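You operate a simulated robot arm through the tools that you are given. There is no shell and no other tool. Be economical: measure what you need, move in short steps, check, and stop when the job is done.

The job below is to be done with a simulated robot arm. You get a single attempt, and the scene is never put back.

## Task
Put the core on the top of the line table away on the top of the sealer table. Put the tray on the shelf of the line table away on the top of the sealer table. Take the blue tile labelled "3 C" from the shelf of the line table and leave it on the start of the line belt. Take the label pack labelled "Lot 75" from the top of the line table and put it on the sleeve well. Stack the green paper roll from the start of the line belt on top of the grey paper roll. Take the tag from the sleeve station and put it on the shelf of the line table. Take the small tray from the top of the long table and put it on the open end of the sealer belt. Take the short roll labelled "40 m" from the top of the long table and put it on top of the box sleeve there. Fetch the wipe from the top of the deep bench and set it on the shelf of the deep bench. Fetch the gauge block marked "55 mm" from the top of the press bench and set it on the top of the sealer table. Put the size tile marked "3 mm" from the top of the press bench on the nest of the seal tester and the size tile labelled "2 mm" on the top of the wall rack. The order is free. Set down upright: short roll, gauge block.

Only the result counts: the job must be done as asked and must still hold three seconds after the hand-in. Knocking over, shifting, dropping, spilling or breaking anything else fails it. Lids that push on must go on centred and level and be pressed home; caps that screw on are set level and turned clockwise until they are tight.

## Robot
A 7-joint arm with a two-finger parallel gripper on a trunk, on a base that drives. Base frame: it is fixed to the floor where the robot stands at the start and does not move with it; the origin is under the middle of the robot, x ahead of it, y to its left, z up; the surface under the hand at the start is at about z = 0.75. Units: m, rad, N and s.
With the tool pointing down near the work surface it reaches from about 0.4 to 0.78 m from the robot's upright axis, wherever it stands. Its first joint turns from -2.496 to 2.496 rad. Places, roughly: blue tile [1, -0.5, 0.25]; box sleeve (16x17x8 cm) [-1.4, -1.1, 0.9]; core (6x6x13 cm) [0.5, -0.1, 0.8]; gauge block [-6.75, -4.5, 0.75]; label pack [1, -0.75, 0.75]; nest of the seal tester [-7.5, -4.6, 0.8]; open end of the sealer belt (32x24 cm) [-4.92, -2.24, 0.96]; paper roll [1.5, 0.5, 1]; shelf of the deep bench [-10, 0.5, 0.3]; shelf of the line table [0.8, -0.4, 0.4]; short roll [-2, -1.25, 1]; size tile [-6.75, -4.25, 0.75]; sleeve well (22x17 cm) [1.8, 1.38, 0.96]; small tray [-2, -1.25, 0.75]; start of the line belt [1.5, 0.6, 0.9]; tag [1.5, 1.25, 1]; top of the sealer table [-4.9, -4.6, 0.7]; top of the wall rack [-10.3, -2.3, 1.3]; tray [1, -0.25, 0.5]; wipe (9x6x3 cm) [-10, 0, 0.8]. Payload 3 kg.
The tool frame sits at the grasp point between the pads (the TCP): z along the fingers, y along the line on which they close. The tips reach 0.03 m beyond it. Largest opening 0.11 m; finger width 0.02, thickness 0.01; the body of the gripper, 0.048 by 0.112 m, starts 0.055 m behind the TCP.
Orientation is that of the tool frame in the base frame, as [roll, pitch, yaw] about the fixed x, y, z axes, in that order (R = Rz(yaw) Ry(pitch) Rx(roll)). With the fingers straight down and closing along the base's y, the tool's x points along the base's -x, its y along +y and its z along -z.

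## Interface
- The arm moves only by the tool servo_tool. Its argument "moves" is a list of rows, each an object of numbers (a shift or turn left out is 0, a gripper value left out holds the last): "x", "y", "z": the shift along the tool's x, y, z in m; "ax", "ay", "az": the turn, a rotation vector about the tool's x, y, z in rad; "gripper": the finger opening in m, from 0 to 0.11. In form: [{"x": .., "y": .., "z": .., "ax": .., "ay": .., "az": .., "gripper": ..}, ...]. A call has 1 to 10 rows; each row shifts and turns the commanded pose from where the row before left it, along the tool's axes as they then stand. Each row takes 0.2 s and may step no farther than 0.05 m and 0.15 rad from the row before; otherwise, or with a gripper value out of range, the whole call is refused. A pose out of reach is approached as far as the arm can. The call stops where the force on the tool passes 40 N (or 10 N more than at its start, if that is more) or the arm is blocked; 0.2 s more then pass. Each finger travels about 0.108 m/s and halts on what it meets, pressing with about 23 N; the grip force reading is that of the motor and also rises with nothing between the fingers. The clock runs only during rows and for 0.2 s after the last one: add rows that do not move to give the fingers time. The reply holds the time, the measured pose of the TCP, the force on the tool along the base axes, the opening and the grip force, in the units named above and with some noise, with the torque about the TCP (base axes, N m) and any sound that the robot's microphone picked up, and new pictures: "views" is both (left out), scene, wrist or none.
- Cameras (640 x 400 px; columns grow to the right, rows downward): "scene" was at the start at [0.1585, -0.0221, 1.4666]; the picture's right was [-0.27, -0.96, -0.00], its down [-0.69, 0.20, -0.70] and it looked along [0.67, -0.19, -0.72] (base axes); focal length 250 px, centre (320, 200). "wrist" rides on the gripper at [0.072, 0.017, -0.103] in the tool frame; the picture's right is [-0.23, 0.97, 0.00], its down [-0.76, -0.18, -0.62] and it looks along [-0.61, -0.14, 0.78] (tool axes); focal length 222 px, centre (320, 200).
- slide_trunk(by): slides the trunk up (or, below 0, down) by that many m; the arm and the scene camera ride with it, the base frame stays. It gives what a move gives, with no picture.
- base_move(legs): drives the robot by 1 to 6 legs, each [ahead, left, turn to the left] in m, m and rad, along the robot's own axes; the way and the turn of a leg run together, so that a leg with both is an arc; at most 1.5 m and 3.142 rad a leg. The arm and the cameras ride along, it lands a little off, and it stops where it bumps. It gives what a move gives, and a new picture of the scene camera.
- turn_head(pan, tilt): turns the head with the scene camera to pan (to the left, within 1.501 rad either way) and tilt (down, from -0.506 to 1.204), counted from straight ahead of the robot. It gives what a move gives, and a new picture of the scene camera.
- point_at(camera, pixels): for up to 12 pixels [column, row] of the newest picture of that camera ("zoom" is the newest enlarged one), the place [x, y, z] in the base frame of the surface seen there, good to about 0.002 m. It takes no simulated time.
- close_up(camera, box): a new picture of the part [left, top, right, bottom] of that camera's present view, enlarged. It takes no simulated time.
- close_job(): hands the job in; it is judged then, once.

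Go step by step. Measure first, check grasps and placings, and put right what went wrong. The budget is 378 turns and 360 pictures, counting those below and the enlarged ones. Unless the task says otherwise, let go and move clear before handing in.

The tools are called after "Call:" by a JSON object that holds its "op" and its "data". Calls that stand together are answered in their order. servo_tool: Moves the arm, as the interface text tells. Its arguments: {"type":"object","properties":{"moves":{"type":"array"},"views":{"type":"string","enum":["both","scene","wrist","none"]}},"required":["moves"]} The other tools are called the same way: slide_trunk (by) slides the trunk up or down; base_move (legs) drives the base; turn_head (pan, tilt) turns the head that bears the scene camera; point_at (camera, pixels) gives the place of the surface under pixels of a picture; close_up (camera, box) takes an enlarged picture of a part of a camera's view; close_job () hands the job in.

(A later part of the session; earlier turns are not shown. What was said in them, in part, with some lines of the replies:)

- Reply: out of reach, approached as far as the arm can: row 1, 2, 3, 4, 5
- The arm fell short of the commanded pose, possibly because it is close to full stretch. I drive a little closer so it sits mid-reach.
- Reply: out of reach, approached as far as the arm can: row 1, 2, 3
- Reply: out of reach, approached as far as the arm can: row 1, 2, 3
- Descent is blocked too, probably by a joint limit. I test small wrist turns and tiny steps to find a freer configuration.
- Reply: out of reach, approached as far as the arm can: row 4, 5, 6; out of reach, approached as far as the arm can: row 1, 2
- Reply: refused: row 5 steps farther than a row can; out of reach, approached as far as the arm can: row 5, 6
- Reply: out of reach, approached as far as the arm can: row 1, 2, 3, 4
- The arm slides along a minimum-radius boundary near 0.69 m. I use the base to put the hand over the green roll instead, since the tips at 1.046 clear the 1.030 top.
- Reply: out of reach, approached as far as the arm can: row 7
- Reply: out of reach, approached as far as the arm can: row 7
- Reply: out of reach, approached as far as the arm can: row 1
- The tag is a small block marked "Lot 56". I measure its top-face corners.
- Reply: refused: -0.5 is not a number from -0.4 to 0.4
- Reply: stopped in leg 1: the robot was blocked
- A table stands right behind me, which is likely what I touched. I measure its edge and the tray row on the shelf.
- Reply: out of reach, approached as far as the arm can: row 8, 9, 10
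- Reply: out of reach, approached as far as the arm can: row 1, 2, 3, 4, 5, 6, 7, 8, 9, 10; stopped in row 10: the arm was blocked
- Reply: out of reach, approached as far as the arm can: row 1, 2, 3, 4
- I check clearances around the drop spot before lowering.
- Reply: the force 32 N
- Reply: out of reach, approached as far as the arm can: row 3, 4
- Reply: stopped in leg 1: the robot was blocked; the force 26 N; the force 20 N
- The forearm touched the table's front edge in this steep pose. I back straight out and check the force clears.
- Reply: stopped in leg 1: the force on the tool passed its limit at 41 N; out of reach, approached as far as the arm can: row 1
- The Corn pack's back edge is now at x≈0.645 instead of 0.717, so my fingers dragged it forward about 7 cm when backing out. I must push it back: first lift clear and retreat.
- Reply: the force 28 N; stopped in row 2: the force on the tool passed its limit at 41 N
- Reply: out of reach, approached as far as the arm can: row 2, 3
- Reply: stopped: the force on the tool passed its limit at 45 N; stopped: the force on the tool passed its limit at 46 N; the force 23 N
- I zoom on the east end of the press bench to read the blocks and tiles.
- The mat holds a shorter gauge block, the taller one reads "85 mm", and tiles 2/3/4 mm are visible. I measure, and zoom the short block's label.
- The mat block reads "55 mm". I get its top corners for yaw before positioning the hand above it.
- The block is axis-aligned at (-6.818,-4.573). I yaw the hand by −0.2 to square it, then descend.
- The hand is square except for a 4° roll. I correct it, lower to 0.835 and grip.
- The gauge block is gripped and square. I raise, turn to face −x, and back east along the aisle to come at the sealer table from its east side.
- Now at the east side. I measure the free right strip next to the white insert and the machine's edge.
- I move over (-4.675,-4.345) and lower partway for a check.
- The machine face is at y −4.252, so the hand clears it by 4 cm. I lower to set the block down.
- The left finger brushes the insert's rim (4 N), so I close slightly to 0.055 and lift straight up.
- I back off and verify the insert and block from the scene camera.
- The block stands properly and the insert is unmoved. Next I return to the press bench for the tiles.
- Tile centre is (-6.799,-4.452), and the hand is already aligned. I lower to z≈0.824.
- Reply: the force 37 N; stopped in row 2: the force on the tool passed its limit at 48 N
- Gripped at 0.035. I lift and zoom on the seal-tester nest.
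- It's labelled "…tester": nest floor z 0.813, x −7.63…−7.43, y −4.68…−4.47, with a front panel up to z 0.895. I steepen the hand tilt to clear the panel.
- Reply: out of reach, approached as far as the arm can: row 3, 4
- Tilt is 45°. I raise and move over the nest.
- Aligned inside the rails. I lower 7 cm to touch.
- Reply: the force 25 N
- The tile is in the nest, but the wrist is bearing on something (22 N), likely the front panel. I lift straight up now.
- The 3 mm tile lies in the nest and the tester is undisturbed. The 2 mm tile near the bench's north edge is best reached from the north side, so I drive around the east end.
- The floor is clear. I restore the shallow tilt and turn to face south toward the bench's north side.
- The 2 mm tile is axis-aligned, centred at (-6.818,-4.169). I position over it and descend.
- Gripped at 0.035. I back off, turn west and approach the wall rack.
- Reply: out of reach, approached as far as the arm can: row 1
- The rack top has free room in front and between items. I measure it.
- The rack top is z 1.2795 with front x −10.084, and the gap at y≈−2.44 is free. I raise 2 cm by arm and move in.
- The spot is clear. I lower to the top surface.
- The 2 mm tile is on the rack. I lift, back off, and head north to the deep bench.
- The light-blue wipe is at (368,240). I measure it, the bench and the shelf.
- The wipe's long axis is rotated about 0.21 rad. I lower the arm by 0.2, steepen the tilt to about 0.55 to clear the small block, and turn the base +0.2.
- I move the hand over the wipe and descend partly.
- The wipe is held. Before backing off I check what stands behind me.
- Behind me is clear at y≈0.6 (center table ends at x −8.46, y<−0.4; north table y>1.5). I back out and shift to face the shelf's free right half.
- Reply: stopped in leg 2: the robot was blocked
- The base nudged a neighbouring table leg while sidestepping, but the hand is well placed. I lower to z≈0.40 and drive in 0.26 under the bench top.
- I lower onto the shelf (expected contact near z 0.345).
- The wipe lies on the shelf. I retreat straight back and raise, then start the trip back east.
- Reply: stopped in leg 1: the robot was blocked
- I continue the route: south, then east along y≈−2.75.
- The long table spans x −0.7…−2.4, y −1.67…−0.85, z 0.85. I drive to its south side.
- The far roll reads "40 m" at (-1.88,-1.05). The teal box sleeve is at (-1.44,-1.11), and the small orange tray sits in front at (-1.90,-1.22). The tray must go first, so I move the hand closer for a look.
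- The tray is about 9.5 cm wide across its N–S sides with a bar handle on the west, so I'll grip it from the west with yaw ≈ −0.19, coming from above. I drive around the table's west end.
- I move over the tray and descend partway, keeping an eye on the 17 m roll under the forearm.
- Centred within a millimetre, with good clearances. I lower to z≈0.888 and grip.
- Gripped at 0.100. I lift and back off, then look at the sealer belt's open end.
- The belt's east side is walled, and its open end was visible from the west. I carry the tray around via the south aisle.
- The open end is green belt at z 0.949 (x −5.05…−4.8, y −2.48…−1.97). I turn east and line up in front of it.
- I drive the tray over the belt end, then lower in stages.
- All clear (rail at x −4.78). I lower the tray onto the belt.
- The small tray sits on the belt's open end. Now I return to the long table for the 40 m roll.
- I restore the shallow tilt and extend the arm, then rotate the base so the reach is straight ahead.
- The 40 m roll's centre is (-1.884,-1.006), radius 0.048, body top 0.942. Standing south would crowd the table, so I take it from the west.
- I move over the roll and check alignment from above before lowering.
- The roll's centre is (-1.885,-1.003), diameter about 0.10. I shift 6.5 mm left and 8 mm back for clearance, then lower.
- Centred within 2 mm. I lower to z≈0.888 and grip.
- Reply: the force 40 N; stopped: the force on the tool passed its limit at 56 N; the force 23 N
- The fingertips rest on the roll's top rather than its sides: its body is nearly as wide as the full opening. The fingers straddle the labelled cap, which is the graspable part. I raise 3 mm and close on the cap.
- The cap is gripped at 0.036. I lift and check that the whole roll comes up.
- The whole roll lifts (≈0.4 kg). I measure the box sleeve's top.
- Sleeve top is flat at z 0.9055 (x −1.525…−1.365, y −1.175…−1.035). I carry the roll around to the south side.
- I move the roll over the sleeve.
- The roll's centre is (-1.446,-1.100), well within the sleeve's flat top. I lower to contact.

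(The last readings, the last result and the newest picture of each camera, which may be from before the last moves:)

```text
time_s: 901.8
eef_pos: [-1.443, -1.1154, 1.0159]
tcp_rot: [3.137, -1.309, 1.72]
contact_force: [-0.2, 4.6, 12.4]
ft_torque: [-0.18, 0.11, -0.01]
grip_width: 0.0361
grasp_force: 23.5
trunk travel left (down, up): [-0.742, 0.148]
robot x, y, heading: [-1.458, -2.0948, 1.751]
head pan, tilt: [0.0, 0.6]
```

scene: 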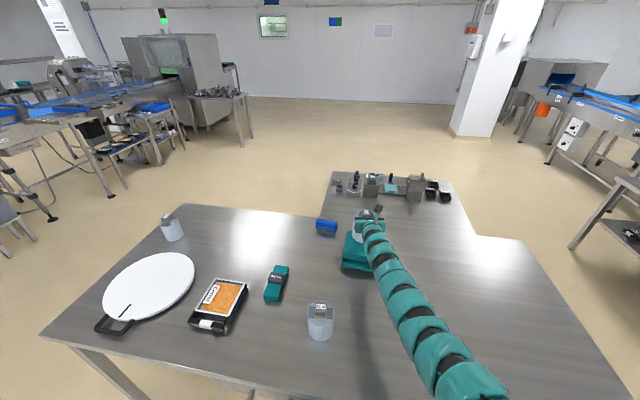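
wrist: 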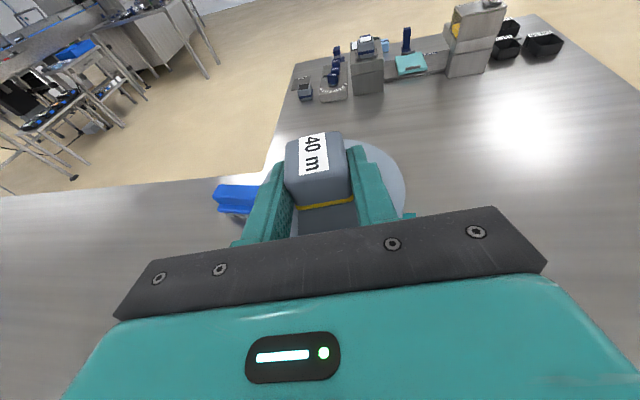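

Contact is made. I open slowly and lift away.

Call:
{"op": "servo_tool", "data": {"moves": [{"gripper": 0.045}, {"gripper": 0.06}, {}, {}], "views": "none"}}

Call:
{"op": "slide_trunk", "data": {"by": 0.14}}

Call:
{"op": "base_move", "data": {"legs": [[-0.55, 0, 0]]}}

Call:
{"op": "close_up", "data": {"camera": "scene", "box": [260, 130, 460, 260]}}

```text
time_s: 902.8
eef_pos: [-1.4417, -1.1162, 1.0151]
tcp_rot: [3.138, -1.307, 1.721]
contact_force: [4.6, 3.4, 17.3]
ft_torque: [0.46, 0.09, -0.12]
grip_width: 0.0578
grasp_force: 0.1
trunk travel left (down, up): [-0.742, 0.148]
robot x, y, heading: [-1.4567, -2.0917, 1.745]
head pan, tilt: [0.0, 0.6]
```

```text
time_s: 904.5
eef_pos: [-1.444, -1.1141, 1.1521]
tcp_rot: [3.141, -1.303, 1.72]
contact_force: [-0.2, 0.3, 0.3]
ft_torque: [0.02, 0.01, 0.01]
grip_width: 0.06
grasp_force: 0.1
trunk travel left (down, up): [-0.882, 0.008]
robot x, y, heading: [-1.4549, -2.0927, 1.751]
head pan, tilt: [0.0, 0.6]
```

```text
time_s: 907.7
eef_pos: [-1.3446, -1.6547, 1.1528]
tcp_rot: [3.139, -1.304, 1.717]
contact_force: [0.1, -0.2, 0.1]
ft_torque: [0.01, 0.01, 0.03]
grip_width: 0.06
grasp_force: 0.2
trunk travel left (down, up): [-0.882, 0.008]
robot x, y, heading: [-1.3584, -2.6314, 1.747]
head pan, tilt: [0.0, 0.6]
```

scene: 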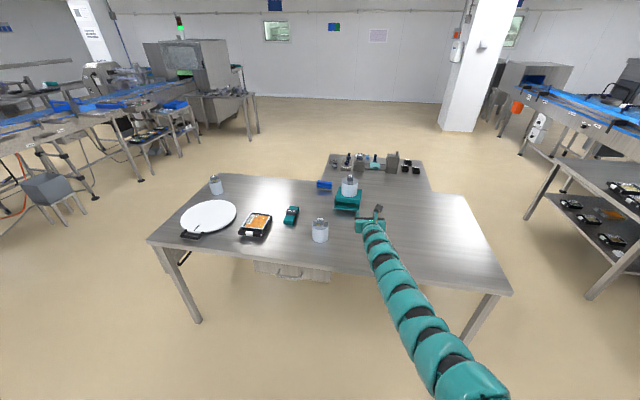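

```text
3.08 times, centred on (360, 195) of scene
```

zoom: 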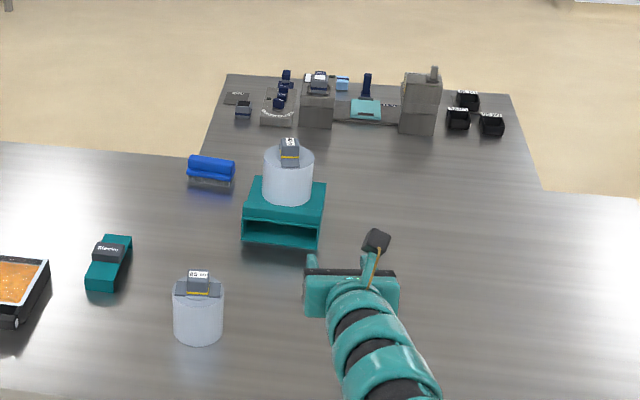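

The 40 m roll stands upright on the sleeve. Finally I go for the orange tray on the line-table shelf.

Call:
{"op": "base_move", "data": {"legs": [[-0.217, -1.22, 0], [0, 0, -0.176], [1.5, 0, 0], [1.05, 0, 0], [0, 0.33, 0], [0, 0, -1.534]]}}

Call:
{"op": "turn_head", "data": {"pan": 1.5, "tilt": 0.8}}

```text
time_s: 932.1
eef_pos: [0.4934, -0.2105, 1.1524]
tcp_rot: [3.141, -1.305, 0.026]
contact_force: [-0.2, -0.6, -0.3]
ft_torque: [0.02, 0.0, -0.01]
grip_width: 0.0599
grasp_force: 0.1
trunk travel left (down, up): [-0.882, 0.008]
robot x, y, heading: [-0.4781, -0.08, 0.059]
head pan, tilt: [0.0, 0.6]
```

scene: 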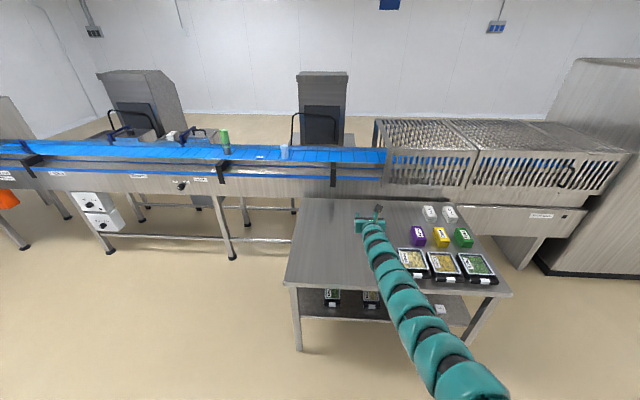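

```text
time_s: 933.7
eef_pos: [0.4924, -0.2109, 1.1509]
tcp_rot: [3.14, -1.304, 0.026]
contact_force: [0.2, -0.1, 0.2]
ft_torque: [-0.01, 0.0, 0.02]
grip_width: 0.0603
grasp_force: 0.0
trunk travel left (down, up): [-0.882, 0.008]
robot x, y, heading: [-0.4776, -0.0777, 0.055]
head pan, tilt: [1.499, 0.799]
```

scene: 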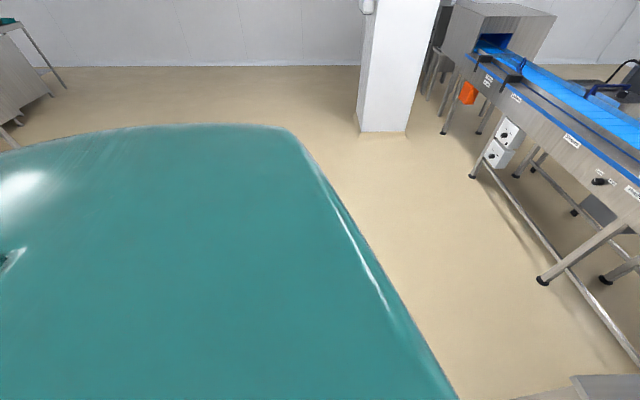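

I retract the arm a little, back off slightly and lower to look at the shelf.

Call:
{"op": "servo_tool", "data": {"moves": [{"z": -0.04, "x": -0.01}, {"z": -0.035, "x": -0.01}, {}], "views": "none"}}

Call:
{"op": "base_move", "data": {"legs": [[-0.05, 0, 0]]}}

Call:
{"op": "slide_trunk", "data": {"by": -0.4}}

Call:
{"op": "slide_trunk", "data": {"by": -0.28}}

Call:
{"op": "servo_tool", "data": {"moves": [{"gripper": 0.11}, {}], "views": "wrist"}}

Call:
{"op": "close_up", "data": {"camera": "wrist", "box": [220, 0, 460, 160]}}

```text
time_s: 934.5
eef_pos: [0.4206, -0.2126, 1.1542]
tcp_rot: [3.141, -1.302, 0.027]
contact_force: [-0.8, 0.2, 0.3]
ft_torque: [-0.02, 0.01, -0.04]
grip_width: 0.0601
grasp_force: 0.1
out of reach, approached as far as the arm can: row 2
trunk travel left (down, up): [-0.882, 0.008]
robot x, y, heading: [-0.4778, -0.0798, 0.058]
head pan, tilt: [1.499, 0.799]
```

```text
time_s: 935.5
eef_pos: [0.3671, -0.214, 1.1555]
tcp_rot: [3.141, -1.302, 0.026]
contact_force: [0.1, 0.1, 0.8]
ft_torque: [-0.01, -0.01, 0.02]
grip_width: 0.06
grasp_force: 0.0
trunk travel left (down, up): [-0.882, 0.008]
robot x, y, heading: [-0.5285, -0.0838, 0.06]
head pan, tilt: [1.499, 0.799]
```

scene: 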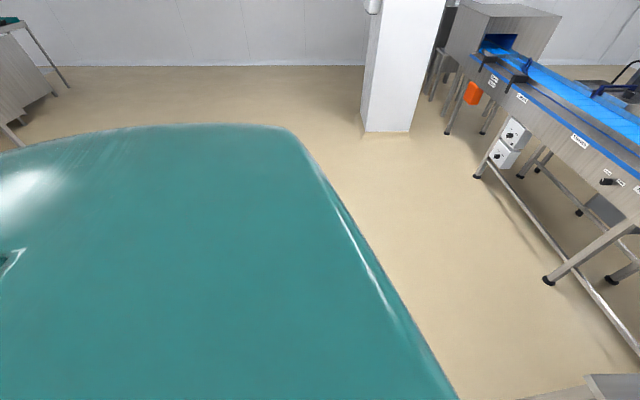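

```text
time_s: 939.3
eef_pos: [0.3699, -0.2139, 0.7537]
tcp_rot: [3.14, -1.303, 0.024]
contact_force: [0.2, -0.6, -0.1]
ft_torque: [-0.02, 0.03, -0.02]
grip_width: 0.06
grasp_force: 0.0
trunk travel left (down, up): [-0.482, 0.408]
robot x, y, heading: [-0.5288, -0.0827, 0.06]
head pan, tilt: [1.499, 0.799]
```

```text
time_s: 942.1
eef_pos: [0.3705, -0.2123, 0.4729]
tcp_rot: [3.139, -1.302, 0.026]
contact_force: [-0.6, 0.4, 0.8]
ft_torque: [0.01, -0.03, -0.02]
grip_width: 0.0601
grasp_force: 0.0
trunk travel left (down, up): [-0.202, 0.688]
robot x, y, heading: [-0.5308, -0.0808, 0.059]
head pan, tilt: [1.499, 0.799]
```

```text
time_s: 942.7
eef_pos: [0.3706, -0.2142, 0.4745]
tcp_rot: [3.139, -1.303, 0.027]
contact_force: [-0.2, -0.4, 0.5]
ft_torque: [-0.01, 0.0, 0.04]
grip_width: 0.1102
grasp_force: 0.0
trunk travel left (down, up): [-0.202, 0.688]
robot x, y, heading: [-0.523, -0.0883, 0.064]
head pan, tilt: [1.499, 0.799]
```

wrist: 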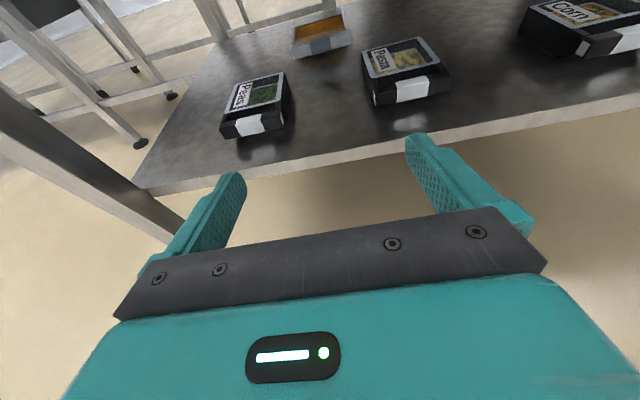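

```text
2.50 times, centred on (340, 80) of wrist
```

zoom: 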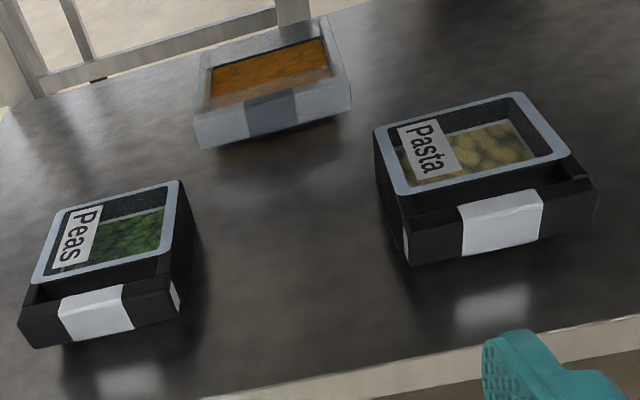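

Call:
{"op": "point_at", "data": {"camera": "zoom", "pixels": [[198, 122], [348, 85], [200, 142], [350, 105], [272, 110], [205, 70], [330, 25], [190, 185], [378, 130], [178, 290], [400, 245]]}}

```text
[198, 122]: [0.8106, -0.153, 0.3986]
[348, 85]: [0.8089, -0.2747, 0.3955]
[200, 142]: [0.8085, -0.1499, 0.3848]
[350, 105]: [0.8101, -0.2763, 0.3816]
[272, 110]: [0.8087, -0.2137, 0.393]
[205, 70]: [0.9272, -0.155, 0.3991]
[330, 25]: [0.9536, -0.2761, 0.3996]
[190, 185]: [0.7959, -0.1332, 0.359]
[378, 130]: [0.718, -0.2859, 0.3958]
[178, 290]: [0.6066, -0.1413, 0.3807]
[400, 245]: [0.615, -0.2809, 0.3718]
```

The bar is about 12.7 cm wide, too wide to straddle. I probe the bar's vertical extent and the gap beneath it.

Call:
{"op": "point_at", "data": {"camera": "zoom", "pixels": [[230, 105], [230, 115], [230, 125], [230, 132], [230, 138], [230, 143], [230, 148], [230, 155], [215, 98], [260, 92], [300, 80], [290, 125]]}}

Call:
{"op": "close_up", "data": {"camera": "wrist", "box": [285, 5, 365, 65]}}

```text
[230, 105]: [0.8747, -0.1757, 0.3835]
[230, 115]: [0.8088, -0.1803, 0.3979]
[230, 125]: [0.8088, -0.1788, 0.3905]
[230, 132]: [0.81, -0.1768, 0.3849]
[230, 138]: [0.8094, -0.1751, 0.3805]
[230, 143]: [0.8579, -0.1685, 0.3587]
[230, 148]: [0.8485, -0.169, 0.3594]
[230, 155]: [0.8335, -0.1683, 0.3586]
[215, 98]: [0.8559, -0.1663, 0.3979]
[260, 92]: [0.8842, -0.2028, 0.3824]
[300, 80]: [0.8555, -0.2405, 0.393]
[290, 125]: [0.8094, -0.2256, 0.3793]
```

```text
6.67 times, centred on (325, 35) of wrist
```

zoom: 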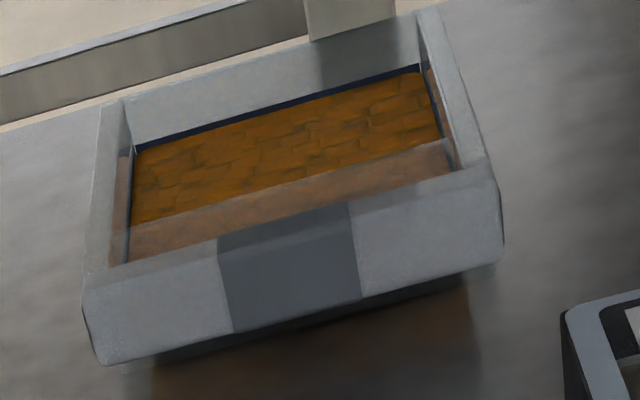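

The bar is 2 cm tall (z 0.379–0.399) with a 2 cm gap under it. I can pinch it from above and below, so I roll the wrist by −90° in free space first.

Call:
{"op": "servo_tool", "data": {"moves": [{"az": -0.15}, {"az": -0.15}, {"az": -0.15}, {"az": -0.15}, {"az": -0.15}, {"az": -0.15}, {"az": -0.15}, {"az": -0.15}, {"az": -0.15}, {"az": -0.15}], "views": "none"}}

Call:
{"op": "servo_tool", "data": {"moves": [{"az": -0.07}, {}], "views": "wrist"}}

```text
time_s: 944.9
eef_pos: [0.3716, -0.2137, 0.4732]
tcp_rot: [1.84, -0.066, 1.578]
contact_force: [0.2, 0.3, -0.7]
ft_torque: [0.03, 0.04, 0.0]
grip_width: 0.1101
grasp_force: 0.1
trunk travel left (down, up): [-0.202, 0.688]
robot x, y, heading: [-0.5248, -0.083, 0.062]
head pan, tilt: [1.499, 0.799]
```

```text
time_s: 945.5
eef_pos: [0.3717, -0.2145, 0.4732]
tcp_rot: [1.839, 0.0, 1.594]
contact_force: [1.2, 0.5, 0.1]
ft_torque: [0.02, 0.02, 0.02]
grip_width: 0.1099
grasp_force: 0.0
trunk travel left (down, up): [-0.202, 0.688]
robot x, y, heading: [-0.5251, -0.0847, 0.062]
head pan, tilt: [1.499, 0.799]
```

wrist: 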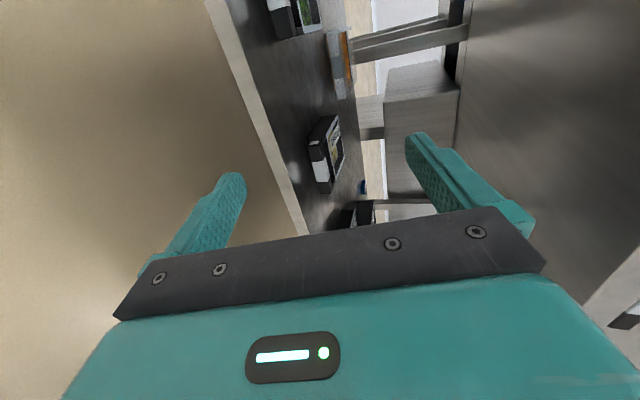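

The wrist is rolled with fingers stacked vertically, tilt 0.27. I drive in to just short of the bar (TCP x≈0.77), then lower.

Call:
{"op": "base_move", "data": {"legs": [[0.3972, -0.0237, 0]]}}

Call:
{"op": "servo_tool", "data": {"moves": [{}], "views": "wrist"}}

```text
time_s: 948.0
eef_pos: [0.7678, -0.2126, 0.4743]
tcp_rot: [1.839, -0.002, 1.597]
contact_force: [0.6, -0.1, -0.4]
ft_torque: [-0.04, 0.01, 0.01]
grip_width: 0.1102
grasp_force: 0.1
trunk travel left (down, up): [-0.202, 0.688]
robot x, y, heading: [-0.1316, -0.0817, 0.061]
head pan, tilt: [1.499, 0.799]
```

scene: 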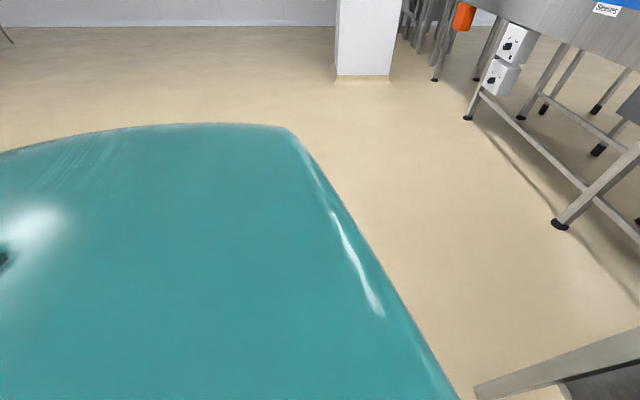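

```text
time_s: 948.4
eef_pos: [0.768, -0.2127, 0.4739]
tcp_rot: [1.838, -0.001, 1.597]
contact_force: [-0.3, -0.1, -0.5]
ft_torque: [0.0, -0.01, 0.01]
grip_width: 0.1099
grasp_force: 0.0
trunk travel left (down, up): [-0.202, 0.688]
robot x, y, heading: [-0.1288, -0.0836, 0.059]
head pan, tilt: [1.499, 0.799]
```

wrist: 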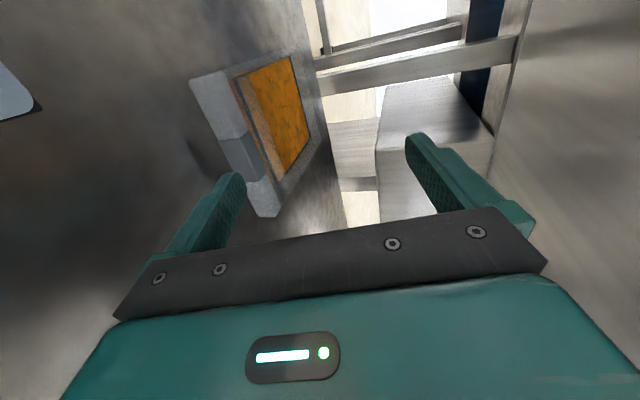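

The bar's dark middle at (243,155) lines up with the fingers. I lower to z≈0.432.

Call:
{"op": "slide_trunk", "data": {"by": -0.042}}

Call:
{"op": "servo_tool", "data": {"moves": [{}], "views": "wrist"}}

Call:
{"op": "point_at", "data": {"camera": "wrist", "pixels": [[250, 150], [235, 110], [270, 200], [230, 150], [260, 150]]}}

```text
time_s: 949.2
eef_pos: [0.7696, -0.2118, 0.4309]
tcp_rot: [1.839, 0.0, 1.595]
contact_force: [0.7, -0.2, 0.1]
ft_torque: [0.01, 0.02, -0.01]
grip_width: 0.1101
grasp_force: 0.0
trunk travel left (down, up): [-0.16, 0.73]
robot x, y, heading: [-0.1282, -0.0818, 0.063]
head pan, tilt: [1.499, 0.799]
```

```text
time_s: 949.6
eef_pos: [0.7685, -0.2119, 0.4306]
tcp_rot: [1.839, 0.0, 1.596]
contact_force: [0.0, 0.0, -1.2]
ft_torque: [0.01, 0.03, -0.04]
grip_width: 0.1099
grasp_force: 0.0
trunk travel left (down, up): [-0.16, 0.73]
robot x, y, heading: [-0.1287, -0.0814, 0.061]
head pan, tilt: [1.499, 0.799]
```

wrist: 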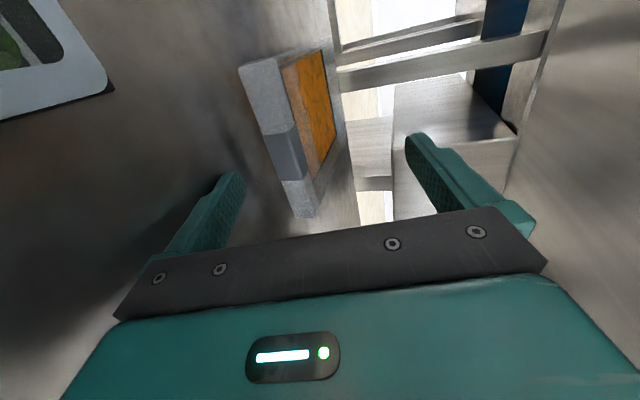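

```text
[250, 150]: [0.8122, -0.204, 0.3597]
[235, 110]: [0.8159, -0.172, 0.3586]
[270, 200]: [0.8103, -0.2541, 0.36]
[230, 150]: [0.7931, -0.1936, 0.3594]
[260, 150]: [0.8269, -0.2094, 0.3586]
```

The lower finger is below the bar's underside. I advance 4.2 cm to slip it under.

Call:
{"op": "base_move", "data": {"legs": [[0.042, -0.0026, 0]]}}

Call:
{"op": "servo_tool", "data": {"moves": [{}], "views": "wrist"}}

```text
time_s: 950.5
eef_pos: [0.8095, -0.2118, 0.4314]
tcp_rot: [1.838, -0.002, 1.599]
contact_force: [0.4, 0.1, -0.3]
ft_torque: [-0.04, 0.0, -0.02]
grip_width: 0.1102
grasp_force: 0.1
trunk travel left (down, up): [-0.16, 0.73]
robot x, y, heading: [-0.0881, -0.0809, 0.063]
head pan, tilt: [1.499, 0.799]
```

scene: 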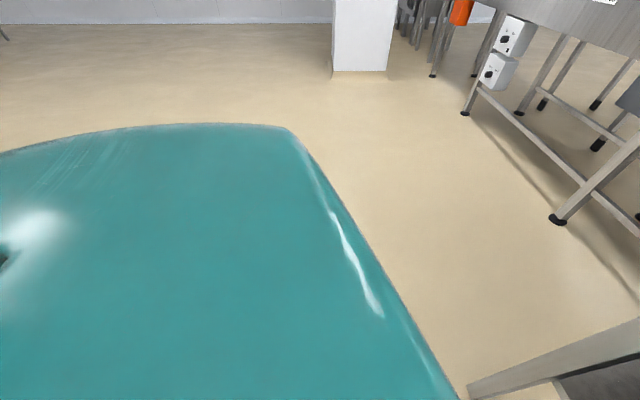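

```text
time_s: 950.9
eef_pos: [0.8088, -0.2121, 0.4325]
tcp_rot: [1.839, -0.001, 1.598]
contact_force: [0.2, 0.7, -0.4]
ft_torque: [-0.03, -0.06, -0.02]
grip_width: 0.1099
grasp_force: 0.1
trunk travel left (down, up): [-0.16, 0.73]
robot x, y, heading: [-0.0912, -0.0801, 0.061]
head pan, tilt: [1.499, 0.799]
```

wrist: 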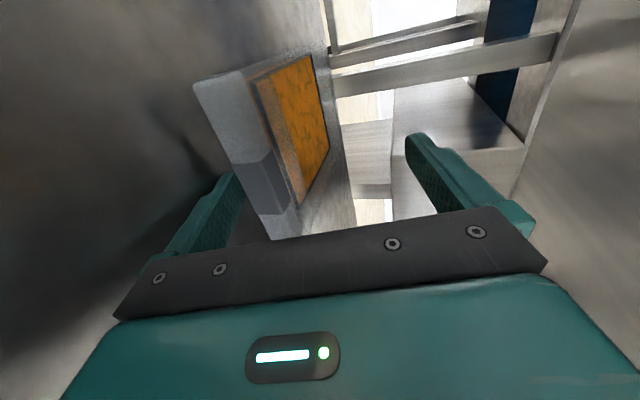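

The lower fingertip is under the bar with no contact. I advance another 6 mm and begin closing in steps.

Call:
{"op": "base_move", "data": {"legs": [[0.006, 0, 0]]}}

Call:
{"op": "servo_tool", "data": {"moves": [{"gripper": 0.09}, {"gripper": 0.07}, {"gripper": 0.055}, {}], "views": "wrist"}}

```text
time_s: 951.7
eef_pos: [0.8158, -0.2104, 0.4315]
tcp_rot: [1.837, -0.002, 1.599]
contact_force: [-0.8, -0.5, 0.3]
ft_torque: [-0.01, 0.0, 0.01]
grip_width: 0.1101
grasp_force: 0.0
trunk travel left (down, up): [-0.16, 0.73]
robot x, y, heading: [-0.0777, -0.0821, 0.062]
head pan, tilt: [1.499, 0.799]
```

scene: 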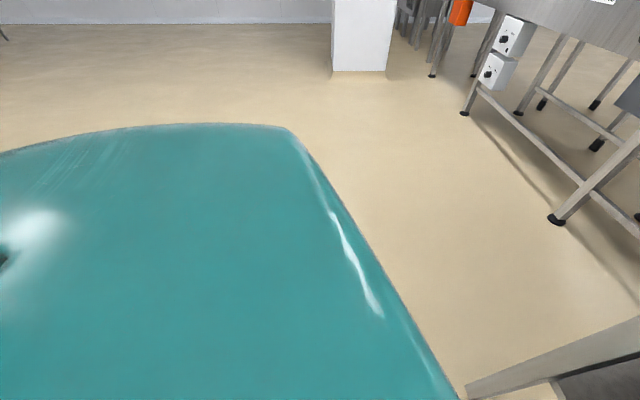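

```text
time_s: 952.7
eef_pos: [0.8155, -0.2106, 0.4309]
tcp_rot: [1.838, -0.002, 1.598]
contact_force: [-0.6, 0.6, -1.0]
ft_torque: [-0.01, 0.0, 0.0]
grip_width: 0.0557
grasp_force: 0.8
trunk travel left (down, up): [-0.16, 0.73]
robot x, y, heading: [-0.0775, -0.0841, 0.062]
head pan, tilt: [1.499, 0.799]
```

wrist: 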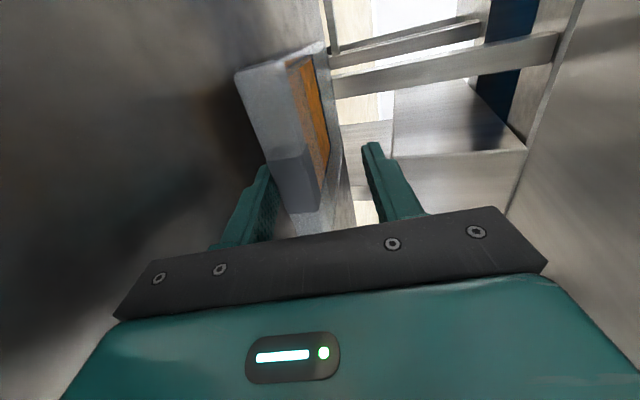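

The bar rises smoothly with the lower finger. I close fully.

Call:
{"op": "servo_tool", "data": {"moves": [{"gripper": 0.035}, {"gripper": 0.0}, {}, {}], "views": "wrist"}}

```text
time_s: 953.7
eef_pos: [0.8145, -0.2104, 0.432]
tcp_rot: [1.837, -0.002, 1.599]
contact_force: [2.0, 0.0, 1.0]
ft_torque: [0.13, -0.48, -0.04]
grip_width: 0.0221
grasp_force: 23.0
trunk travel left (down, up): [-0.16, 0.73]
robot x, y, heading: [-0.0833, -0.0803, 0.058]
head pan, tilt: [1.499, 0.799]
```

wrist: 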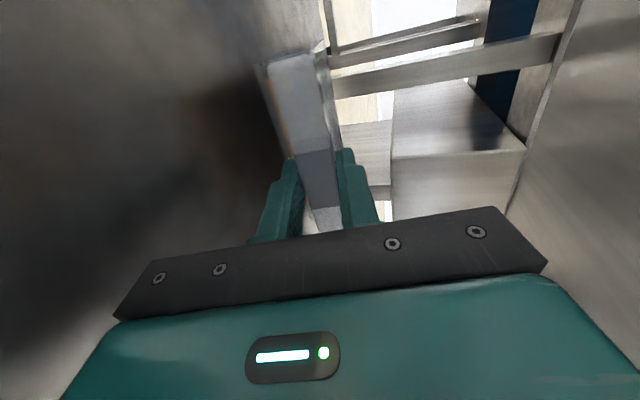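

Gripped on the bar (0.022). I lift gently and level the tray.

Call:
{"op": "slide_trunk", "data": {"by": 0.05}}

Call:
{"op": "servo_tool", "data": {"moves": [{"ax": -0.1}, {"ax": -0.1}, {}], "views": "wrist"}}

```text
time_s: 954.6
eef_pos: [0.8155, -0.2115, 0.4818]
tcp_rot: [1.839, -0.002, 1.6]
contact_force: [-0.6, -0.2, -1.9]
ft_torque: [-0.04, 0.26, -0.02]
grip_width: 0.0217
grasp_force: 23.0
trunk travel left (down, up): [-0.21, 0.68]
robot x, y, heading: [-0.0805, -0.0804, 0.062]
head pan, tilt: [1.499, 0.799]
```

```text
time_s: 955.4
eef_pos: [0.8158, -0.2116, 0.482]
tcp_rot: [1.637, -0.002, 1.598]
contact_force: [0.1, 0.1, -2.7]
ft_torque: [-0.02, 0.3, -0.04]
grip_width: 0.0217
grasp_force: 22.8
trunk travel left (down, up): [-0.21, 0.68]
robot x, y, heading: [-0.0839, -0.0828, 0.059]
head pan, tilt: [1.499, 0.799]
```

wrist: 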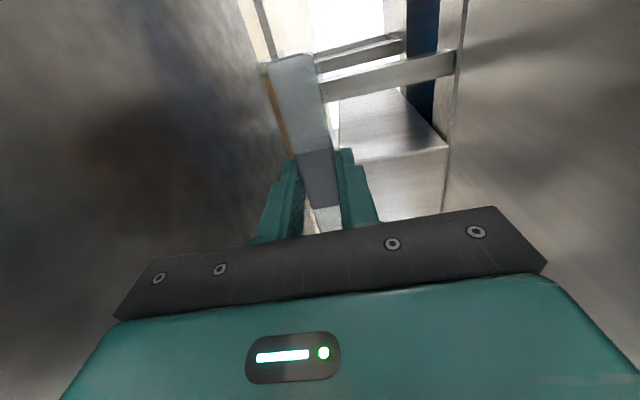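

Held with about 0.23 kg. I retreat, shifting slightly left to avoid the table behind me.

Call:
{"op": "base_move", "data": {"legs": [[-0.25, 0.015, 0], [-0.31, 0.17, 0]]}}

Call:
{"op": "turn_head", "data": {"pan": 0.0, "tilt": 0.6}}

```text
time_s: 959.1
eef_pos: [0.2451, -0.0636, 0.4818]
tcp_rot: [1.639, 0.0, 1.596]
contact_force: [0.2, 0.2, -2.6]
ft_torque: [0.0, 0.3, 0.0]
grip_width: 0.0218
grasp_force: 22.9
trunk travel left (down, up): [-0.21, 0.68]
robot x, y, heading: [-0.6528, 0.0648, 0.062]
head pan, tilt: [1.499, 0.799]
```

scene: 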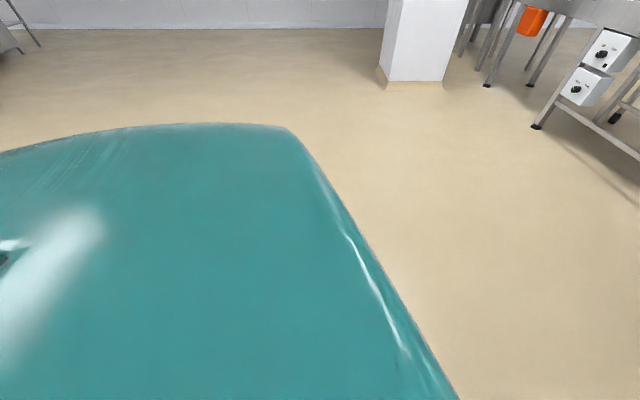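

```text
time_s: 960.7
eef_pos: [0.2429, -0.0625, 0.4819]
tcp_rot: [1.64, -0.001, 1.597]
contact_force: [0.6, 0.3, -3.1]
ft_torque: [0.0, 0.27, 0.01]
grip_width: 0.0219
grasp_force: 23.0
trunk travel left (down, up): [-0.21, 0.68]
robot x, y, heading: [-0.6539, 0.0661, 0.062]
head pan, tilt: [0.0, 0.6]
```

scene: 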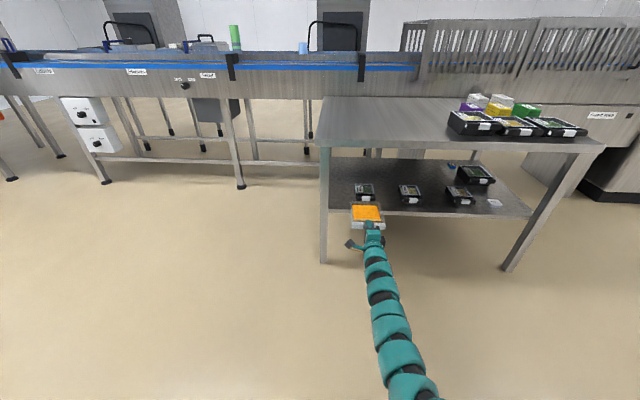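

The tray is clear of the table. I raise fully and carry it toward the sealer table.

Call:
{"op": "slide_trunk", "data": {"by": 0.4}}

Call:
{"op": "slide_trunk", "data": {"by": 0.27}}

Call:
{"op": "base_move", "data": {"legs": [[0.5, 0, 0], [0, 0, -1.633], [1.5, 0, 0], [1.2, 0, 0], [0, 0, -1.57], [0, 1.4, 0]]}}

Call:
{"op": "servo_tool", "data": {"moves": [{}], "views": "wrist"}}

```text
time_s: 964.5
eef_pos: [0.2445, -0.0637, 0.8818]
tcp_rot: [1.639, -0.004, 1.596]
contact_force: [0.0, -0.3, -2.2]
ft_torque: [-0.02, 0.29, 0.0]
grip_width: 0.0215
grasp_force: 23.3
trunk travel left (down, up): [-0.61, 0.28]
robot x, y, heading: [-0.6579, 0.0642, 0.066]
head pan, tilt: [0.0, 0.6]
```

```text
time_s: 967.3
eef_pos: [0.2447, -0.0625, 1.1516]
tcp_rot: [1.638, 0.0, 1.597]
contact_force: [0.9, -0.4, -2.2]
ft_torque: [-0.01, 0.28, 0.01]
grip_width: 0.0217
grasp_force: 22.5
trunk travel left (down, up): [-0.88, 0.01]
robot x, y, heading: [-0.6552, 0.0642, 0.058]
head pan, tilt: [0.0, 0.6]
```

```text
time_s: 997.3
eef_pos: [-1.1546, -3.7774, 1.1524]
tcp_rot: [1.638, -0.001, -1.654]
contact_force: [0.4, -0.7, -2.6]
ft_torque: [-0.02, -0.28, 0.01]
grip_width: 0.0217
grasp_force: 22.9
trunk travel left (down, up): [-0.88, 0.01]
robot x, y, heading: [-0.2746, -4.0009, 3.099]
head pan, tilt: [0.0, 0.6]
```

scene: 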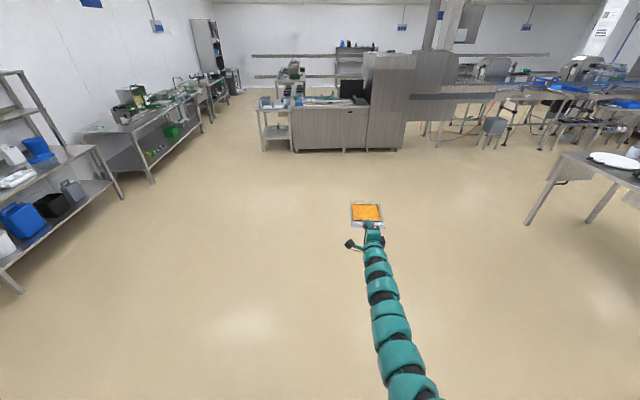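

```text
time_s: 997.7
eef_pos: [-1.1561, -3.7757, 1.1517]
tcp_rot: [1.638, 0.0, -1.653]
contact_force: [0.6, 0.2, -3.4]
ft_torque: [-0.02, -0.3, -0.01]
grip_width: 0.0218
grasp_force: 23.1
trunk travel left (down, up): [-0.88, 0.01]
robot x, y, heading: [-0.2764, -4.0027, 3.091]
head pan, tilt: [0.0, 0.6]
```

wrist: 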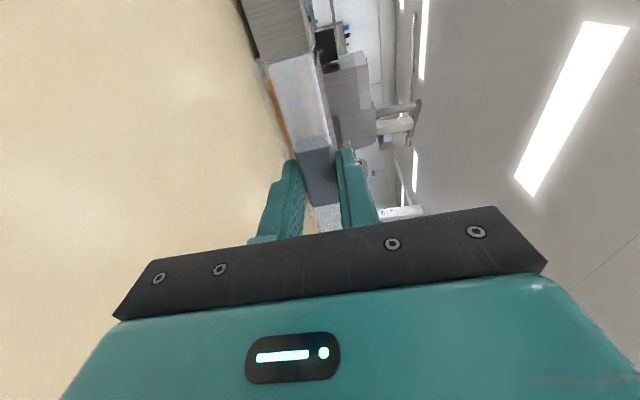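

Stable. I continue to the aisle and around to the west side of the sealer table.

Call:
{"op": "base_move", "data": {"legs": [[1.5, 0, 0.05], [1.3, 0, 0], [0, 1.43, 0], [1.5, 0, 0], [1.45, 0, 0]]}}

Call:
{"op": "base_move", "data": {"legs": [[0, 0, -3.1]]}}

Call:
{"op": "turn_head", "data": {"pan": 0.3, "tilt": 0.6}}

```text
time_s: 1031.8
eef_pos: [-6.909, -5.2114, 1.1506]
tcp_rot: [1.638, -0.002, -1.609]
contact_force: [0.4, -0.6, -3.2]
ft_torque: [-0.04, -0.31, -0.04]
grip_width: 0.0219
grasp_force: 22.8
trunk travel left (down, up): [-0.88, 0.01]
robot x, y, heading: [-6.0205, -5.3975, 3.141]
head pan, tilt: [0.0, 0.6]
```

scene: 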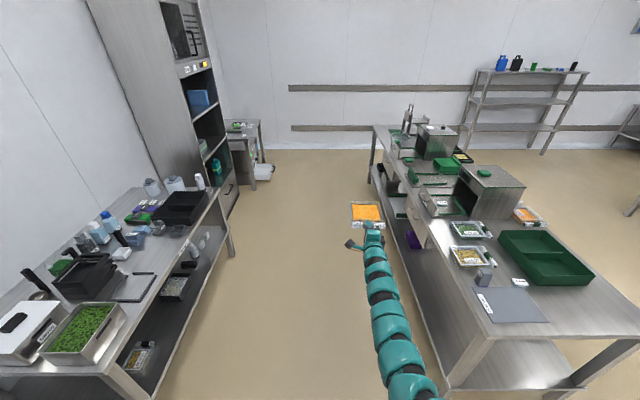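

```text
time_s: 1039.4
eef_pos: [-5.1226, -5.5502, 1.1522]
tcp_rot: [1.641, -0.002, 1.572]
contact_force: [0.2, 0.9, -2.0]
ft_torque: [0.02, 0.31, 0.03]
grip_width: 0.0215
grasp_force: 23.0
trunk travel left (down, up): [-0.88, 0.01]
robot x, y, heading: [-6.0179, -5.3964, 0.036]
head pan, tilt: [0.0, 0.6]
```

scene: 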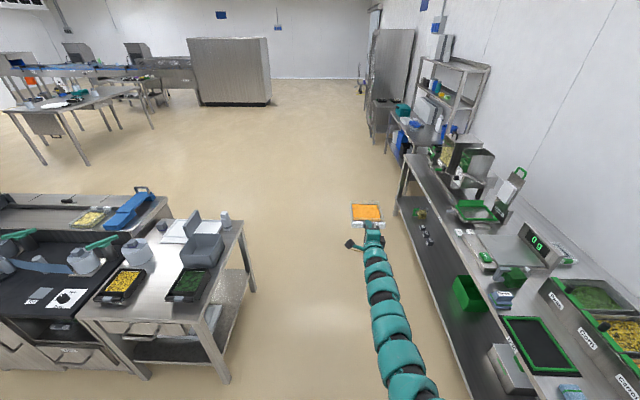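

```text
time_s: 1040.2
eef_pos: [-5.124, -5.5492, 1.1513]
tcp_rot: [1.639, -0.002, 1.573]
contact_force: [-0.6, 0.2, -2.6]
ft_torque: [0.0, 0.29, -0.01]
grip_width: 0.0218
grasp_force: 23.0
trunk travel left (down, up): [-0.88, 0.01]
robot x, y, heading: [-6.0212, -5.3972, 0.036]
head pan, tilt: [0.3, 0.6]
```

scene: 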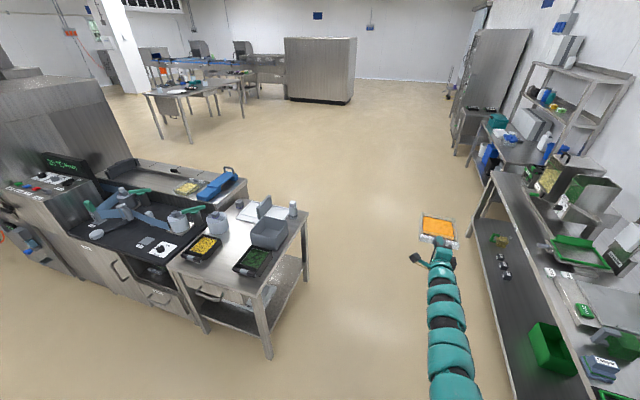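

I measure the free strip on the sealer table from this side.

Call:
{"op": "close_up", "data": {"camera": "scene", "box": [150, 180, 330, 310]}}

Call:
{"op": "point_at", "data": {"camera": "zoom", "pixels": [[255, 240], [295, 255], [215, 325], [150, 310], [225, 315], [260, 170], [300, 175], [235, 215], [330, 190], [360, 200], [290, 235], [250, 215]]}}

```text
3.08 times, centred on (240, 245) of scene
```

zoom: 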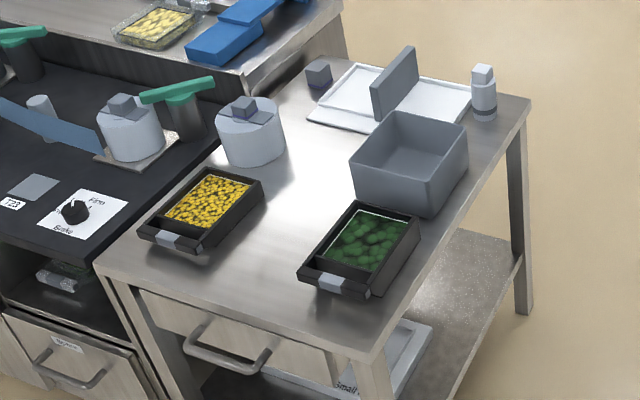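

```text
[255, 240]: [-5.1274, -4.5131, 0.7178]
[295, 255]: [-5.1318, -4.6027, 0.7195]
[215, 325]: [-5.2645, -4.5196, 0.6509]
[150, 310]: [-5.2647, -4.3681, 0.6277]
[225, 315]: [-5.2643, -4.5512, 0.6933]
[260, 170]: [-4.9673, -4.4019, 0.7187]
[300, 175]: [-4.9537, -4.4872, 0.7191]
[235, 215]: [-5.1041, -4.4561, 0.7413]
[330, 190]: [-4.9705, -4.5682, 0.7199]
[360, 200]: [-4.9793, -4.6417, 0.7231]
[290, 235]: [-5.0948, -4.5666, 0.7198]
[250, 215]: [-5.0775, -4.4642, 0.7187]
```

There's a free strip between the yellow and green trays leading to open space at (-4.93,-4.54). I move the tray over it and restore the downward tilt.

Call:
{"op": "base_move", "data": {"legs": [[0.036, 1.008, 0], [0.119, -0.004, 0]]}}

Call:
{"op": "servo_tool", "data": {"moves": [{"ax": 0.1}, {"ax": 0.1}, {}], "views": "scene"}}

Call:
{"op": "slide_trunk", "data": {"by": -0.2}}

Call:
{"op": "close_up", "data": {"camera": "scene", "box": [300, 180, 480, 310]}}

```text
time_s: 1046.2
eef_pos: [-5.0026, -4.5493, 1.1509]
tcp_rot: [1.641, -0.002, 1.575]
contact_force: [0.6, -0.3, -3.0]
ft_torque: [0.03, 0.29, 0.0]
grip_width: 0.0216
grasp_force: 22.9
trunk travel left (down, up): [-0.88, 0.01]
robot x, y, heading: [-5.902, -4.3973, 0.035]
head pan, tilt: [0.3, 0.6]
```

scene: 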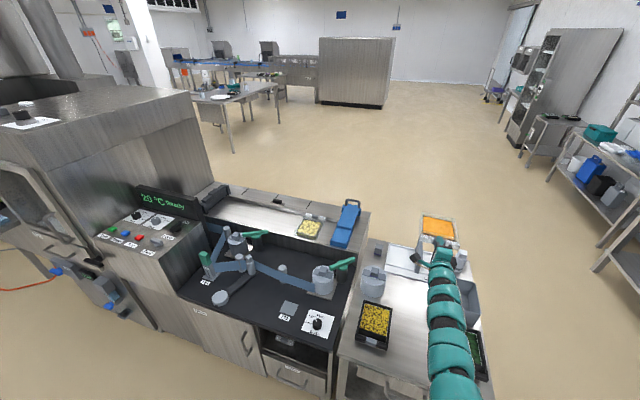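

```text
time_s: 1047.0
eef_pos: [-5.0039, -4.5502, 1.1519]
tcp_rot: [1.84, -0.002, 1.572]
contact_force: [0.5, -0.8, -3.1]
ft_torque: [-0.01, 0.26, -0.01]
grip_width: 0.0217
grasp_force: 23.1
trunk travel left (down, up): [-0.88, 0.01]
robot x, y, heading: [-5.8997, -4.3963, 0.037]
head pan, tilt: [0.3, 0.6]
```

scene: 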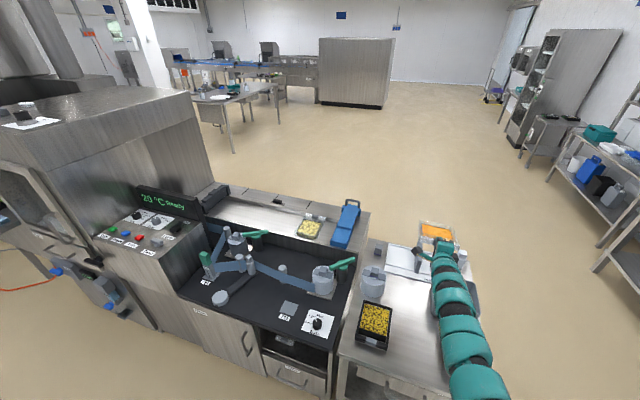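

```text
time_s: 1049.2
eef_pos: [-5.0038, -4.5486, 0.9516]
tcp_rot: [1.84, -0.002, 1.572]
contact_force: [-0.8, 0.1, -2.6]
ft_torque: [0.0, 0.32, 0.0]
grip_width: 0.0216
grasp_force: 23.5
trunk travel left (down, up): [-0.68, 0.21]
robot x, y, heading: [-5.8979, -4.3983, 0.035]
head pan, tilt: [0.3, 0.6]
```

```text
3.08 times, centred on (390, 245) of scene
```

zoom: 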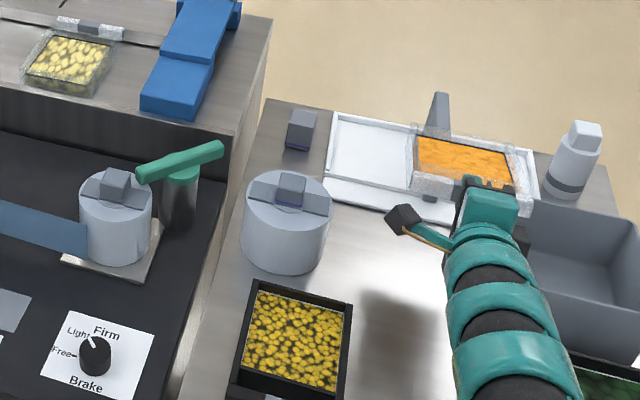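

Call:
{"op": "point_at", "data": {"camera": "zoom", "pixels": [[415, 185], [417, 140], [508, 150], [512, 185], [440, 182], [535, 205], [527, 280], [555, 275], [270, 255], [340, 300], [360, 215], [440, 222]]}}

```text
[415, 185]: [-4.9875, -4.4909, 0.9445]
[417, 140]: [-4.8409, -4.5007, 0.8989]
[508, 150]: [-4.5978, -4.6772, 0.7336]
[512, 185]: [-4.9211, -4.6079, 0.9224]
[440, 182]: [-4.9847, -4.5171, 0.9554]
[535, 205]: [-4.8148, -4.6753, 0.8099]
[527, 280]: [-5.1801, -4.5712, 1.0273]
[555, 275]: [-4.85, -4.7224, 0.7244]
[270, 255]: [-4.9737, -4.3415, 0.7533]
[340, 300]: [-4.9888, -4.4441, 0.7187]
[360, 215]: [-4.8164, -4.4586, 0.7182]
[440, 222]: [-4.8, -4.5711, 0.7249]
```

The tray is well placed above a free area (tray y −4.49…−4.61; bin at −4.675; insert at x −4.80). I lower until its far end touches.

Call:
{"op": "slide_trunk", "data": {"by": -0.145}}

Call:
{"op": "slide_trunk", "data": {"by": -0.01}}

```text
time_s: 1050.9
eef_pos: [-5.0044, -4.5499, 0.8065]
tcp_rot: [1.839, -0.001, 1.574]
contact_force: [-0.4, 0.5, -2.3]
ft_torque: [-0.02, 0.31, 0.0]
grip_width: 0.0215
grasp_force: 23.1
trunk travel left (down, up): [-0.535, 0.355]
robot x, y, heading: [-5.8981, -4.3973, 0.034]
head pan, tilt: [0.3, 0.6]
```

```text
time_s: 1051.5
eef_pos: [-5.0029, -4.5499, 0.7973]
tcp_rot: [1.838, -0.001, 1.573]
contact_force: [-0.3, 1.4, 1.9]
ft_torque: [0.22, -0.47, 0.09]
grip_width: 0.0217
grasp_force: 23.6
trunk travel left (down, up): [-0.525, 0.365]
robot x, y, heading: [-5.8967, -4.3985, 0.035]
head pan, tilt: [0.3, 0.6]
```

Far end touches. I go 5 mm lower so the opened lower finger clears, then open gradually.

Call:
{"op": "slide_trunk", "data": {"by": -0.005}}

Call:
{"op": "servo_tool", "data": {"moves": [{"gripper": 0.04}, {"gripper": 0.06}, {"gripper": 0.08}, {"gripper": 0.1}, {"gripper": 0.11}, {}, {}], "views": "both"}}

```text
time_s: 1052.0
eef_pos: [-5.0044, -4.5501, 0.7918]
tcp_rot: [1.837, -0.001, 1.574]
contact_force: [0.3, 0.3, 0.9]
ft_torque: [0.13, -0.45, 0.1]
grip_width: 0.0224
grasp_force: 23.3
trunk travel left (down, up): [-0.52, 0.37]
robot x, y, heading: [-5.9026, -4.4007, 0.036]
head pan, tilt: [0.3, 0.6]
```

```text
time_s: 1053.7
eef_pos: [-5.0047, -4.5486, 0.7922]
tcp_rot: [1.837, -0.003, 1.571]
contact_force: [-0.3, 0.5, -0.4]
ft_torque: [0.03, 0.01, -0.03]
grip_width: 0.1102
grasp_force: 0.1
trunk travel left (down, up): [-0.52, 0.37]
robot x, y, heading: [-5.9001, -4.3996, 0.045]
head pan, tilt: [0.3, 0.6]
```

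scene: 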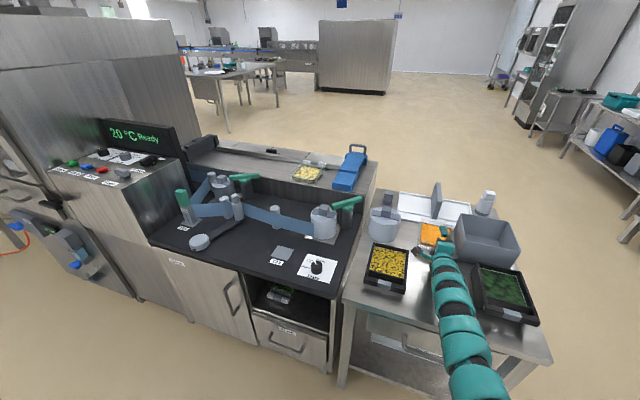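
wrist: 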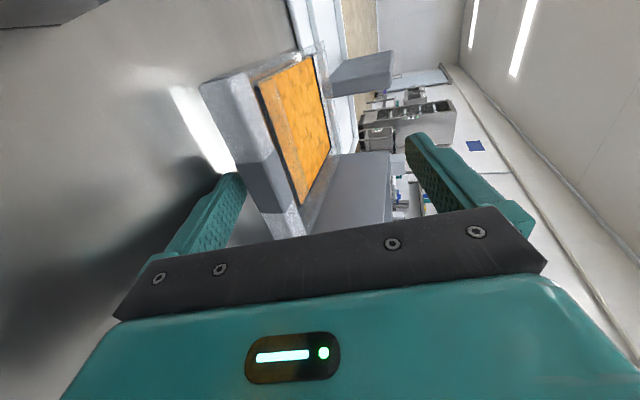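

The tray lies flat on the table. I back out straight and verify.

Call:
{"op": "base_move", "data": {"legs": [[-0.15, 0.006, 0], [-0.2, 0.008, 0]]}}

Call:
{"op": "close_up", "data": {"camera": "scene", "box": [320, 150, 520, 310]}}

```text
time_s: 1056.2
eef_pos: [-5.3548, -4.548, 0.7923]
tcp_rot: [1.838, -0.001, 1.574]
contact_force: [-1.0, 0.5, -0.3]
ft_torque: [0.02, 0.04, 0.03]
grip_width: 0.1101
grasp_force: 0.1
trunk travel left (down, up): [-0.52, 0.37]
robot x, y, heading: [-6.249, -4.3996, 0.039]
head pan, tilt: [0.3, 0.6]
```

scene: 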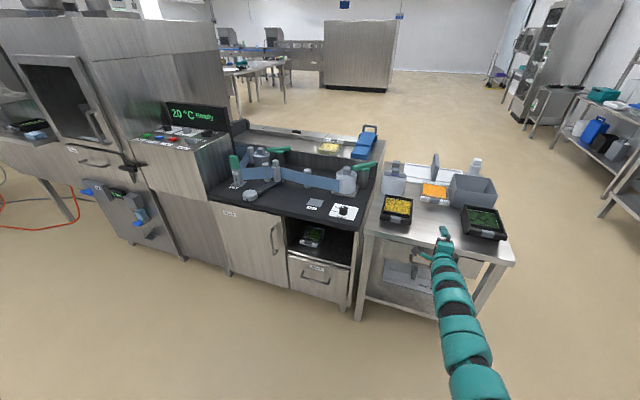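

```text
2.50 times, centred on (420, 230) of scene
```

zoom: 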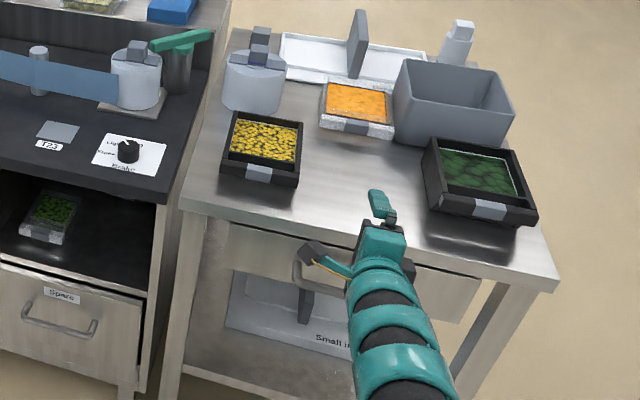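

All twelve moves are done: the orange tray sits flat on the sealer table with the core and gauge block upright beside it, and the hand is clear. I hand in.

Call:
{"op": "close_job", "data": {}}

```text
The job is handed in.
```

I've done all the moves you asked for and handed the job in. The short roll and gauge block are set down upright, and the gripper is clear.

Contacts with other things along the way:

- **Corn pack:** while taking the blue tile off the line table shelf I dragged it about 7 cm. I put it back to within a couple of millimetres by measurement.
- **Seal tester:** when I set the 3 mm tile down, the wrist pressed on something, probably the drawer front panel, at about 22 N. The tester looked unmoved afterwards, but I didn't measure it again.
- **Deep insert on the sealer table:** a finger brushed its rim while I set down the gauge block. It showed no visible change.
- **Line table:** the arm touched the table's front edge twice, once at the blue tile and once at the core.
- **Base bumps:** the base nudged something, probably a neighbouring table leg, near the deep bench. It also bumped something once, early on, near the long table.
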